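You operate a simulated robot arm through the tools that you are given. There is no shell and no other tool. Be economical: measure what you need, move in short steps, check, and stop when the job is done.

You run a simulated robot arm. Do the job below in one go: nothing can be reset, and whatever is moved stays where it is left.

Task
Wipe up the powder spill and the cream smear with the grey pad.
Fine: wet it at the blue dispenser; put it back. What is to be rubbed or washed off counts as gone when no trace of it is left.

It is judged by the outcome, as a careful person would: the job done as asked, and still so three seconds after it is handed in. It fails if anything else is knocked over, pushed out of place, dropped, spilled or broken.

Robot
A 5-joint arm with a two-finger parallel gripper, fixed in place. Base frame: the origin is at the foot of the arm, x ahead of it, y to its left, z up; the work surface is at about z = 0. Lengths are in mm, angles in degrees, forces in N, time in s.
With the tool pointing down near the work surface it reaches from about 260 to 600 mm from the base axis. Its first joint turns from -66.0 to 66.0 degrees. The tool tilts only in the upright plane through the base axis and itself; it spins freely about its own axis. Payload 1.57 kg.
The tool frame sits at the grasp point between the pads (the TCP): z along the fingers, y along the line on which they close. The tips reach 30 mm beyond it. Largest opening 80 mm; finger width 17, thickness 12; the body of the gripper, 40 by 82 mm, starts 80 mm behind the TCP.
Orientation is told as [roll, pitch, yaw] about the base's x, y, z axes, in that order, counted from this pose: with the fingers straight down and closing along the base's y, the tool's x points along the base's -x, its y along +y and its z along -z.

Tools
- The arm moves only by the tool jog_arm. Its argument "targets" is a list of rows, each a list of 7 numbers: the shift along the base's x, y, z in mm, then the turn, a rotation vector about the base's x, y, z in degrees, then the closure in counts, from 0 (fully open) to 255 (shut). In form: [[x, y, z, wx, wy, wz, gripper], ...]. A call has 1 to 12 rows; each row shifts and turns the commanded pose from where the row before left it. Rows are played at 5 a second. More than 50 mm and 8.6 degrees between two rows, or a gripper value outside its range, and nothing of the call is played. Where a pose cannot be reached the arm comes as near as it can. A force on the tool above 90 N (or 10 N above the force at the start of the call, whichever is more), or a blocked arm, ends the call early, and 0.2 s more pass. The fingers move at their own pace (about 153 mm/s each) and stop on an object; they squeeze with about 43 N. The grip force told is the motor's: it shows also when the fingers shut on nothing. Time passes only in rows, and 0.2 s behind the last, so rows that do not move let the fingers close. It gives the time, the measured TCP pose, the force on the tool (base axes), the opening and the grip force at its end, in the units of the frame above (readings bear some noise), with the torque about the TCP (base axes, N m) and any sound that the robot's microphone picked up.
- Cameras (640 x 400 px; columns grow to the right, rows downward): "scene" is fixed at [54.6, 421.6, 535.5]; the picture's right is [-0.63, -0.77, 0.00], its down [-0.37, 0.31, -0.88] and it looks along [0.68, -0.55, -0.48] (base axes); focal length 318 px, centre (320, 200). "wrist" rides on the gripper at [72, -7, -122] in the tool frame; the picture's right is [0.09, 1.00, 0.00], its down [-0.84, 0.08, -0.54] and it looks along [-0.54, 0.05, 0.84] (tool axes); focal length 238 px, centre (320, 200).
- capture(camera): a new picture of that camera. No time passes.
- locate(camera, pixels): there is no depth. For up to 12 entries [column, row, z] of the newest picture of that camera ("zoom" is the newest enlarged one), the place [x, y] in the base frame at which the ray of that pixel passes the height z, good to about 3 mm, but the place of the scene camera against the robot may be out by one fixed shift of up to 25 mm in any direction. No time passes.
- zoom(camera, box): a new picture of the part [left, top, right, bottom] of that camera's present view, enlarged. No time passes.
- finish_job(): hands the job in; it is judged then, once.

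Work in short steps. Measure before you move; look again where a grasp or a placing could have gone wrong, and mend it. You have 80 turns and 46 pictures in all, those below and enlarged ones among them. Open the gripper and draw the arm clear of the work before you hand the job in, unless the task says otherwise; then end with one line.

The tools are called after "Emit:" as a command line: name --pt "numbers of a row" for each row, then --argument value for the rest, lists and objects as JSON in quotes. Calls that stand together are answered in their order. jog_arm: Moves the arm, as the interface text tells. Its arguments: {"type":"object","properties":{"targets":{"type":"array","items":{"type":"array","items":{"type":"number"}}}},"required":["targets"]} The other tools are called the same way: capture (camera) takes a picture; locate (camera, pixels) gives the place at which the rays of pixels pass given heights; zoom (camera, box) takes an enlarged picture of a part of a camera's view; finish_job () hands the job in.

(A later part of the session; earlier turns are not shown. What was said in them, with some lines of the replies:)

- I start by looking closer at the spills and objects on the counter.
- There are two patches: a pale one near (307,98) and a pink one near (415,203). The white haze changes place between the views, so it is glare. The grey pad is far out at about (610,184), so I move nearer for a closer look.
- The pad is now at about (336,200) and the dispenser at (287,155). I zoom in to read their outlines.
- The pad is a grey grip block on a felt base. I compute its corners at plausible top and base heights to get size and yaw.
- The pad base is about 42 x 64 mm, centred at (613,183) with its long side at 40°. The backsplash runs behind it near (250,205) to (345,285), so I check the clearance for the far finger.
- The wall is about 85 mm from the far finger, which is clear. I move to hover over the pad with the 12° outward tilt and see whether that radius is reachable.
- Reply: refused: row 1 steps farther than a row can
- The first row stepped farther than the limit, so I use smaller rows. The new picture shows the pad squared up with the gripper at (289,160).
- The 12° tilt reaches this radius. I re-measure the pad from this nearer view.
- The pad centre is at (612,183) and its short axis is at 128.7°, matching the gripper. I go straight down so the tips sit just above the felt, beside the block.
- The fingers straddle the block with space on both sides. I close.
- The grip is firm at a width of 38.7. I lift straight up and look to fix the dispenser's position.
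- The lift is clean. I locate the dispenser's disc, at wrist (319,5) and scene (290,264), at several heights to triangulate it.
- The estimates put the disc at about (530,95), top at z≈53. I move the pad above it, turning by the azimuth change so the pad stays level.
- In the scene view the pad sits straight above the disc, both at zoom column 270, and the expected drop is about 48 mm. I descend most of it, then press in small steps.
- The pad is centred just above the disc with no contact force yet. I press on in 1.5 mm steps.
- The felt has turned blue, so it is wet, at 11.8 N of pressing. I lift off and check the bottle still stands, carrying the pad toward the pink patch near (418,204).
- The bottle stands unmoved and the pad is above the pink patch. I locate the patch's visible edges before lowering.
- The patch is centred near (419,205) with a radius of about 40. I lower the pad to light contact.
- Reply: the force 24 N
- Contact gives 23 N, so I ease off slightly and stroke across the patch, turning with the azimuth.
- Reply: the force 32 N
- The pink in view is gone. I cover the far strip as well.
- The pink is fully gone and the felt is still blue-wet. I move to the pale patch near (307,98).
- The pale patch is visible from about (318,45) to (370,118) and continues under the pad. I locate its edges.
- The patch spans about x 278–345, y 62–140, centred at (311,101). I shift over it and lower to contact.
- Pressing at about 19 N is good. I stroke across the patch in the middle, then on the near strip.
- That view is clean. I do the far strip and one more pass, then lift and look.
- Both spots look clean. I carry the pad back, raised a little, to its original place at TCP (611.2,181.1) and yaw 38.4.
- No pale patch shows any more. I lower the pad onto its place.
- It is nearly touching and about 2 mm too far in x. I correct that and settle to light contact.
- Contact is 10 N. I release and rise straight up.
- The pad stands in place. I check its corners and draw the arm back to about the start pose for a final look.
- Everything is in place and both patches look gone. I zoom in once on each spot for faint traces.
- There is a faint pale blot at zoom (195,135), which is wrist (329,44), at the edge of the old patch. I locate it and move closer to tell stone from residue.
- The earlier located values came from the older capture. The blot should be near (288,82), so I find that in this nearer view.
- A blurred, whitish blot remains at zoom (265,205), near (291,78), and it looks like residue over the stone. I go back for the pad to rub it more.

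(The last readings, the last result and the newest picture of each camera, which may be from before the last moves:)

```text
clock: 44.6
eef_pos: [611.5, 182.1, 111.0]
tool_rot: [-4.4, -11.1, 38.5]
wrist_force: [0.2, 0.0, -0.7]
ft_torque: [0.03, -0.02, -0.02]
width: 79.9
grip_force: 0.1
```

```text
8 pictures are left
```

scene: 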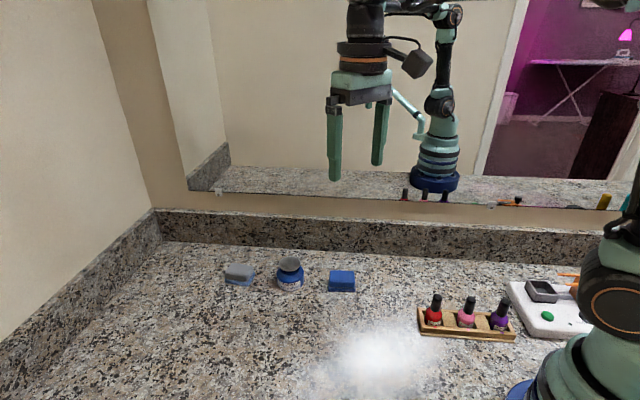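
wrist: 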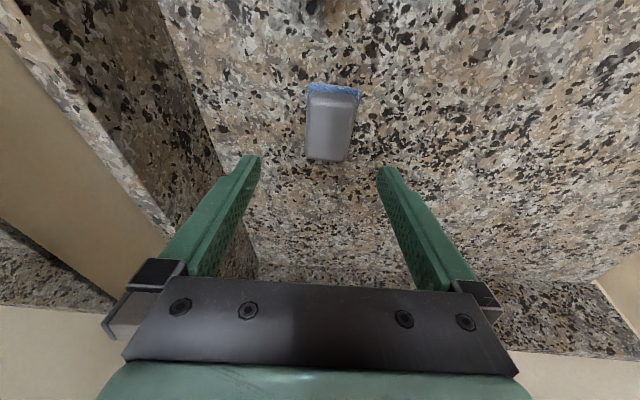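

The view matches the first grasp approach. I descend 66 mm, close on the block and lift again.

Emit:
jog_arm --pt "0 0 -22 0 0 0 0" --pt "0 0 -22 0 0 0 0" --pt "0 0 -22 0 0 0 0" --pt "0 0 0 0 0 0 0" --pt "0 0 0 0 0 0 120" --pt "0 0 0 0 0 0 255" --pt "0 0 0 0 0 0 255" --pt "0 0 15 0 0 0 255" --pt "0 0 25 0 0 0 255" --pt "0 0 30 0 0 0 255" --pt "0 0 30 0 0 0 255" --pt "0 0 0 0 0 0 255"

```text
clock: 47.2
eef_pos: [610.9, 183.3, 144.3]
tool_rot: [-4.3, -11.1, 38.3]
wrist_force: [-0.4, 0.2, -0.2]
ft_torque: [0.0, 0.01, -0.01]
width: 38.4
grip_force: 42.7
```

Gripped at 38.4 mm. I carry the pad to above (295,85).

Emit:
jog_arm --pt "-31.6 -9.7 0 0 0 0 255" --pt "-31.6 -9.7 0 0 0 0 255" --pt "-31.6 -9.7 0 0 0 0 255" --pt "-31.6 -9.7 0 0 0 0 255" --pt "-31.6 -9.7 0 0 0 0 255" --pt "-31.6 -9.7 0 0 0 0 255" --pt "-31.6 -9.7 0 0 0 0 255" --pt "-31.6 -9.7 0 0 0 0 255" --pt "-31.6 -9.7 -20 0 0 0 255" --pt "-31.6 -9.7 -30 0 0 0 255" --pt "0 0 -30 0 0 0 255" --pt "0 0 0 0 0 0 255"

```text
clock: 49.8
eef_pos: [298.7, 84.6, 62.0]
tool_rot: [-4.5, -11.2, 38.4]
wrist_force: [-1.0, 0.0, -0.3]
ft_torque: [-0.02, 0.01, -0.06]
width: 38.4
grip_force: 43.0
```

I lower to firm contact.

Emit:
jog_arm --pt "-3 0 -14 0 0 0 255" --pt "0 0 -2 0 0 0 255" --pt "0 0 -1.2 0 0 0 255" --pt "0 0 -1 0 0 0 255" --pt "0 0 0 0 0 0 255"

```text
clock: 51.0
eef_pos: [293.1, 86.3, 45.2]
tool_rot: [-4.4, -11.1, 38.5]
wrist_force: [0.1, -0.3, -0.4]
ft_torque: [-0.01, -0.02, 0.0]
width: 38.4
grip_force: 42.8
```

Emit:
jog_arm --pt "0 0 -1 0 0 0 255" --pt "0 0 -1 0 0 0 255" --pt "0 0 -1 0 0 0 255" --pt "0 0 0 0 0 0 255"

```text
clock: 52.0
eef_pos: [292.6, 85.3, 44.5]
tool_rot: [-4.6, -11.2, 38.4]
wrist_force: [-5.8, -2.1, 25.0]
ft_torque: [0.29, 0.44, 0.11]
width: 38.9
grip_force: 42.9
```

Contact is 25 N. I rub back and forth over the blot.

Emit:
jog_arm --pt "13 -15 0 0 0 -3.3 255" --pt "13 -15 0 0 0 -3.3 255" --pt "-13 15 0 0 0 3.3 255" --pt "-13 15 0 0 0 3.3 255" --pt "-13 15 0 0 0 3.3 255" --pt "13 -15 0 0 0 -3.3 255" --pt "13 -15 0 0 0 -3.3 255" --pt "13 -15 0 0 0 -3.3 255" --pt "-13 15 0 0 0 3.3 255" --pt "-13 15 0 0 0 3.3 255" --pt "13 11 0 0 0 0 255" --pt "0 0 0 0 0 0 255"

Emit:
jog_arm --pt "13 -15 0 0 0 -3 255" --pt "13 -15 0 0 0 -3 255" --pt "-13 15 0 0 0 3 255" --pt "-13 15 0 0 0 3 255" --pt "-13 15 0 0 0 3 255" --pt "13 -15 0 0 0 -3 255" --pt "-13 -11 0 0 0 0 255" --pt "13 11 0 0 0 0 255" --pt "13 -15 0 0 0 -3 255" --pt "-13 -11 0 0 0 0 255" --pt "-13 -11 0 0 0 0 255" --pt "13 11 0 0 0 0 255"

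```text
clock: 54.4
eef_pos: [297.6, 90.2, 44.5]
tool_rot: [-4.3, -10.9, 38.2]
wrist_force: [-6.5, -1.1, 22.6]
ft_torque: [0.46, 0.32, 0.12]
width: 38.6
grip_force: 43.4
stopped in row 11: the force on the tool passed its limit at 100 N (the readings are from after the stop); the commanded pose is now the measured one
```

```text
clock: 56.2
eef_pos: [291.2, 84.3, 42.9]
tool_rot: [-4.0, -10.3, 37.9]
wrist_force: [-7.6, -0.2, 25.7]
ft_torque: [0.63, 0.32, 0.18]
width: 38.7
grip_force: 43.0
stopped in row 8: the force on the tool passed its limit at 94 N (the readings are from after the stop); the commanded pose is now the measured one
```

Pushing outward along the long side spiked the force. I lift and look at the pad and at the spot.

Emit:
jog_arm --pt "0 0 20 0 0 0 255" --pt "0 0 30 0 0 0 255" --pt "20 20 30 0 0 0 255" --pt "30 30 0 0 0 0 255" --pt "30 30 0 0 0 0 255" --pt "0 0 0 0 0 0 255"

Emit:
capture --camera "wrist"

```text
clock: 57.6
eef_pos: [371.7, 165.8, 123.4]
tool_rot: [-2.5, -10.6, 37.9]
wrist_force: [0.5, -0.5, -0.9]
ft_torque: [0.0, 0.0, 0.0]
width: 38.7
grip_force: 43.0
```

```text
7 pictures are left
```

wrist: 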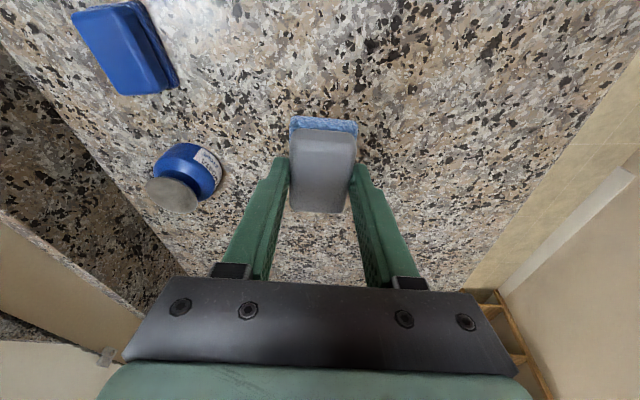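

The pad sits unchanged in the grip. I find the blot's place in this view and zoom in.

Emit:
locate --camera "wrist" --pixels '[[300, 10, 0], [350, 10, 0], [300, 50, 0], [350, 50, 0]]'

Emit:
zoom --camera "wrist" --box '[240, 0, 400, 100]'

```text
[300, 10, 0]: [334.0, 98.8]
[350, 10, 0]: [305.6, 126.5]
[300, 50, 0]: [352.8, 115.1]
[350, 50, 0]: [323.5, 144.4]
```

```text
4.00 times, centred on (320, 50) of wrist
```

zoom: 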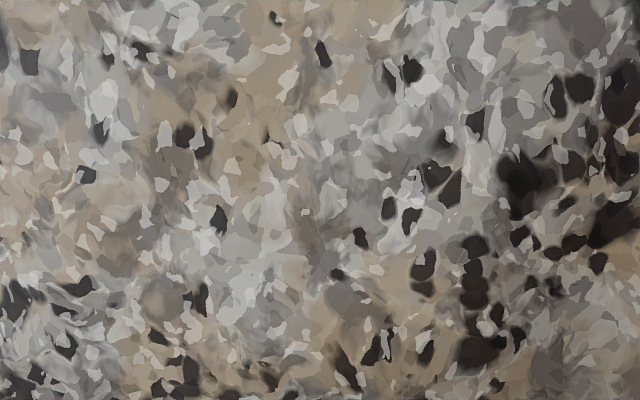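

The spot lies outside this view. I raise the arm to about (310,90,250), which brings the spot into frame behind the pad.

Emit:
jog_arm --pt "-15.5 -19 32 0 0 0 255" --pt "-15.5 -19 32 0 0 0 255" --pt "-15.5 -19 32 0 0 0 255" --pt "-15.5 -19 31 0 0 0 255" --pt "0 0 0 0 0 0 255"

Emit:
zoom --camera "wrist" --box '[224, 0, 416, 120]'

Emit:
locate --camera "zoom" --pixels '[[200, 100, 0], [320, 100, 0], [320, 200, 0], [440, 200, 0], [200, 300, 0]]'

```text
clock: 58.8
eef_pos: [304.6, 89.0, 249.3]
tool_rot: [-4.1, -10.2, 37.8]
wrist_force: [-0.7, 0.2, 0.1]
ft_torque: [-0.05, -0.03, -0.03]
width: 38.5
grip_force: 43.1
```

```text
3.33 times, centred on (320, 60) of wrist
```

zoom: 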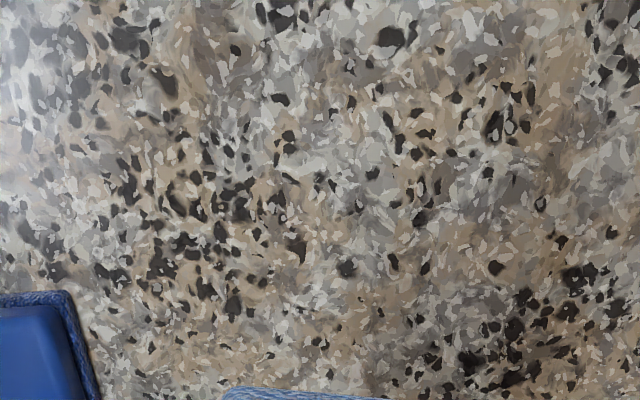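

```text
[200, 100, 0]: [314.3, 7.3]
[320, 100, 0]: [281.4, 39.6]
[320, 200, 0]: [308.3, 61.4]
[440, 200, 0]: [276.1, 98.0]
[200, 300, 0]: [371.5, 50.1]
```

At the spot, zoom about (378,200), the stone now shows crisp grain and no blot. I bring the pad back to its place, restoring the tilt lost in the stop.

Emit:
jog_arm --pt "30.1 9.2 -10 0.25 -0.95 0.5 255" --pt "30.1 9.2 -10 0 0 0 255" --pt "30.1 9.2 -10 0 0 0 255" --pt "30.1 9.2 -10 0 0 0 255" --pt "30.1 9.2 -10 0 0 0 255" --pt "30.1 9.2 -10 0 0 0 255" --pt "30.1 9.2 -10 0 0 0 255" --pt "30.1 9.2 -10 0 0 0 255" --pt "30.1 9.2 -15 0 0 0 255" --pt "30.1 9.2 -15 0 0 0 255" --pt "0 0 0 0 0 0 255" --pt "0 0 0 0 0 0 255"

```text
clock: 61.4
eef_pos: [609.9, 179.0, 137.9]
tool_rot: [-4.6, -11.1, 38.4]
wrist_force: [0.1, -0.4, -0.5]
ft_torque: [0.01, 0.04, 0.01]
width: 38.5
grip_force: 42.6
```

Orientation is restored. I lower close to the surface with a small y correction.

Emit:
jog_arm --pt "0 2 -30 0 0 0 255" --pt "0 0 -30 0 0 0 255" --pt "0 0 -26 0 0 0 255" --pt "0 0 -4 0 0 0 255" --pt "0 0 -1.5 0 0 0 255" --pt "0 0 0 0 0 0 255" --pt "0 0 0 0 0 0 255"

```text
clock: 63.0
eef_pos: [610.7, 182.7, 48.3]
tool_rot: [-4.4, -11.2, 38.4]
wrist_force: [0.1, -0.1, -0.3]
ft_torque: [0.03, 0.01, -0.01]
width: 38.6
grip_force: 42.8
```

Emit:
jog_arm --pt "0 0 -1.5 0 0 0 255" --pt "0 0 -1 0 0 0 255" --pt "0 0 -1 0 0 0 255" --pt "0 0 -0.8 0 0 0 255" --pt "0 0 0 0 0 0 255"

```text
clock: 64.2
eef_pos: [609.4, 181.2, 44.3]
tool_rot: [-4.3, -11.2, 38.4]
wrist_force: [0.3, -0.7, 1.3]
ft_torque: [-0.02, 0.08, 0.03]
width: 38.6
grip_force: 43.2
```

The pad is just touching at 1.3 N. I lower it half a millimetre, release, rise and retreat.

Emit:
jog_arm --pt "1 0 -0.5 0 0 0 255" --pt "0 0 0 0 0 0 100" --pt "0 0 0 0 0 0 0" --pt "0 0 0 0 0 0 0" --pt "0 0 25 0 0 0 0" --pt "0 0 30 0 0 0 0" --pt "0 0 30 0 0 0 0" --pt "0 0 0 0 0 0 0"

Emit:
jog_arm --pt "-24 -10 10 -1.14 3.83 0 0" --pt "-24 -10 10 -1.14 3.83 0 0" --pt "-24 -10 10 -1.14 3.83 0 0" --pt "-25 -10 15 0 0 -7.6 0" --pt "-25 -10 15 0 0 -7.6 0" --pt "-25 -10 15 0 0 -7.6 0" --pt "-25 -10 15 0 0 -7.6 0" --pt "-25 -10 15 0 0 -7.6 0" --pt "-25 -10 15 0 0 0 0" --pt "-25 -10 15 0 0 0 0" --pt "-25 -10 15 0 0 0 0" --pt "0 0 0 0 0 0 0"

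Emit:
capture --camera "wrist"

```text
clock: 66.0
eef_pos: [609.4, 182.7, 127.4]
tool_rot: [-4.5, -11.2, 38.3]
wrist_force: [-0.5, -0.6, -0.5]
ft_torque: [0.03, 0.02, 0.01]
width: 80.1
grip_force: 0.1
```

```text
clock: 68.6
eef_pos: [337.1, 70.6, 278.8]
tool_rot: [0.0, 0.0, 0.1]
wrist_force: [-0.5, 0.1, 0.5]
ft_torque: [0.0, 0.01, -0.01]
width: 80.3
grip_force: 0.2
```

```text
4 pictures are left
```

wrist: 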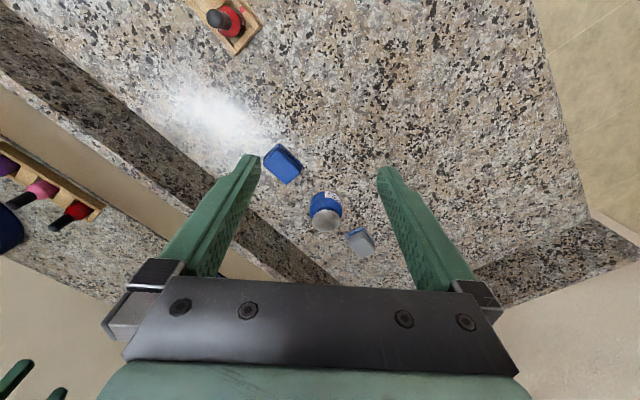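

The pad is back and all else stands. I zoom once more on the pale patch's place and the pink patch's place.

Emit:
zoom --camera "wrist" --box '[260, 20, 420, 120]'

Emit:
zoom --camera "wrist" --box '[310, 90, 470, 190]'

Emit:
locate --camera "wrist" --pixels '[[330, 70, 0], [345, 80, 0], [385, 145, 0]]'

```text
4.00 times, centred on (340, 70) of wrist
```

zoom: 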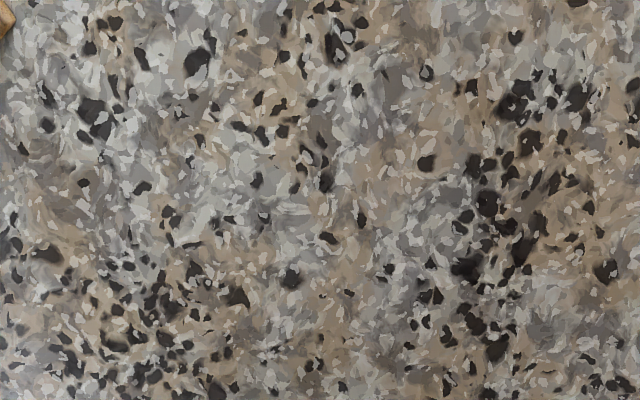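

```text
4.00 times, centred on (390, 140) of wrist
```

zoom: 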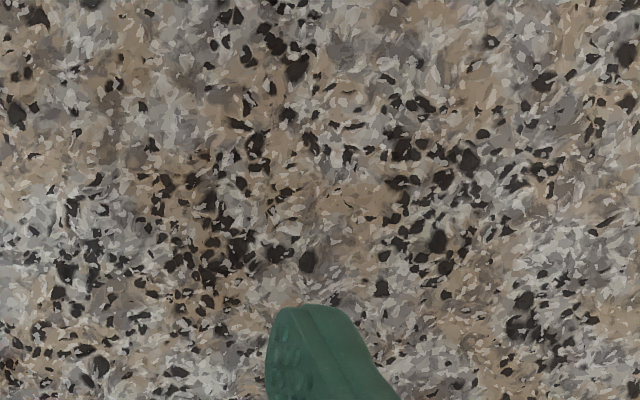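

```text
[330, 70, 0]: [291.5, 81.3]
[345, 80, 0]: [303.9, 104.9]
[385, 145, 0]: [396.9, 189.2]
```

The blot is gone: grains show at its place (zoom 265,200), and the pink area is clean. The pad is back, the gripper is open and the arm is clear, so I hand in.

Emit:
finish_job

```text
The job is handed in.
```

The powder spill and the cream smear are wiped up with no trace left in the last close-ups. I wet the grey pad at the blue dispenser and put it back in its place, and nothing else was moved.
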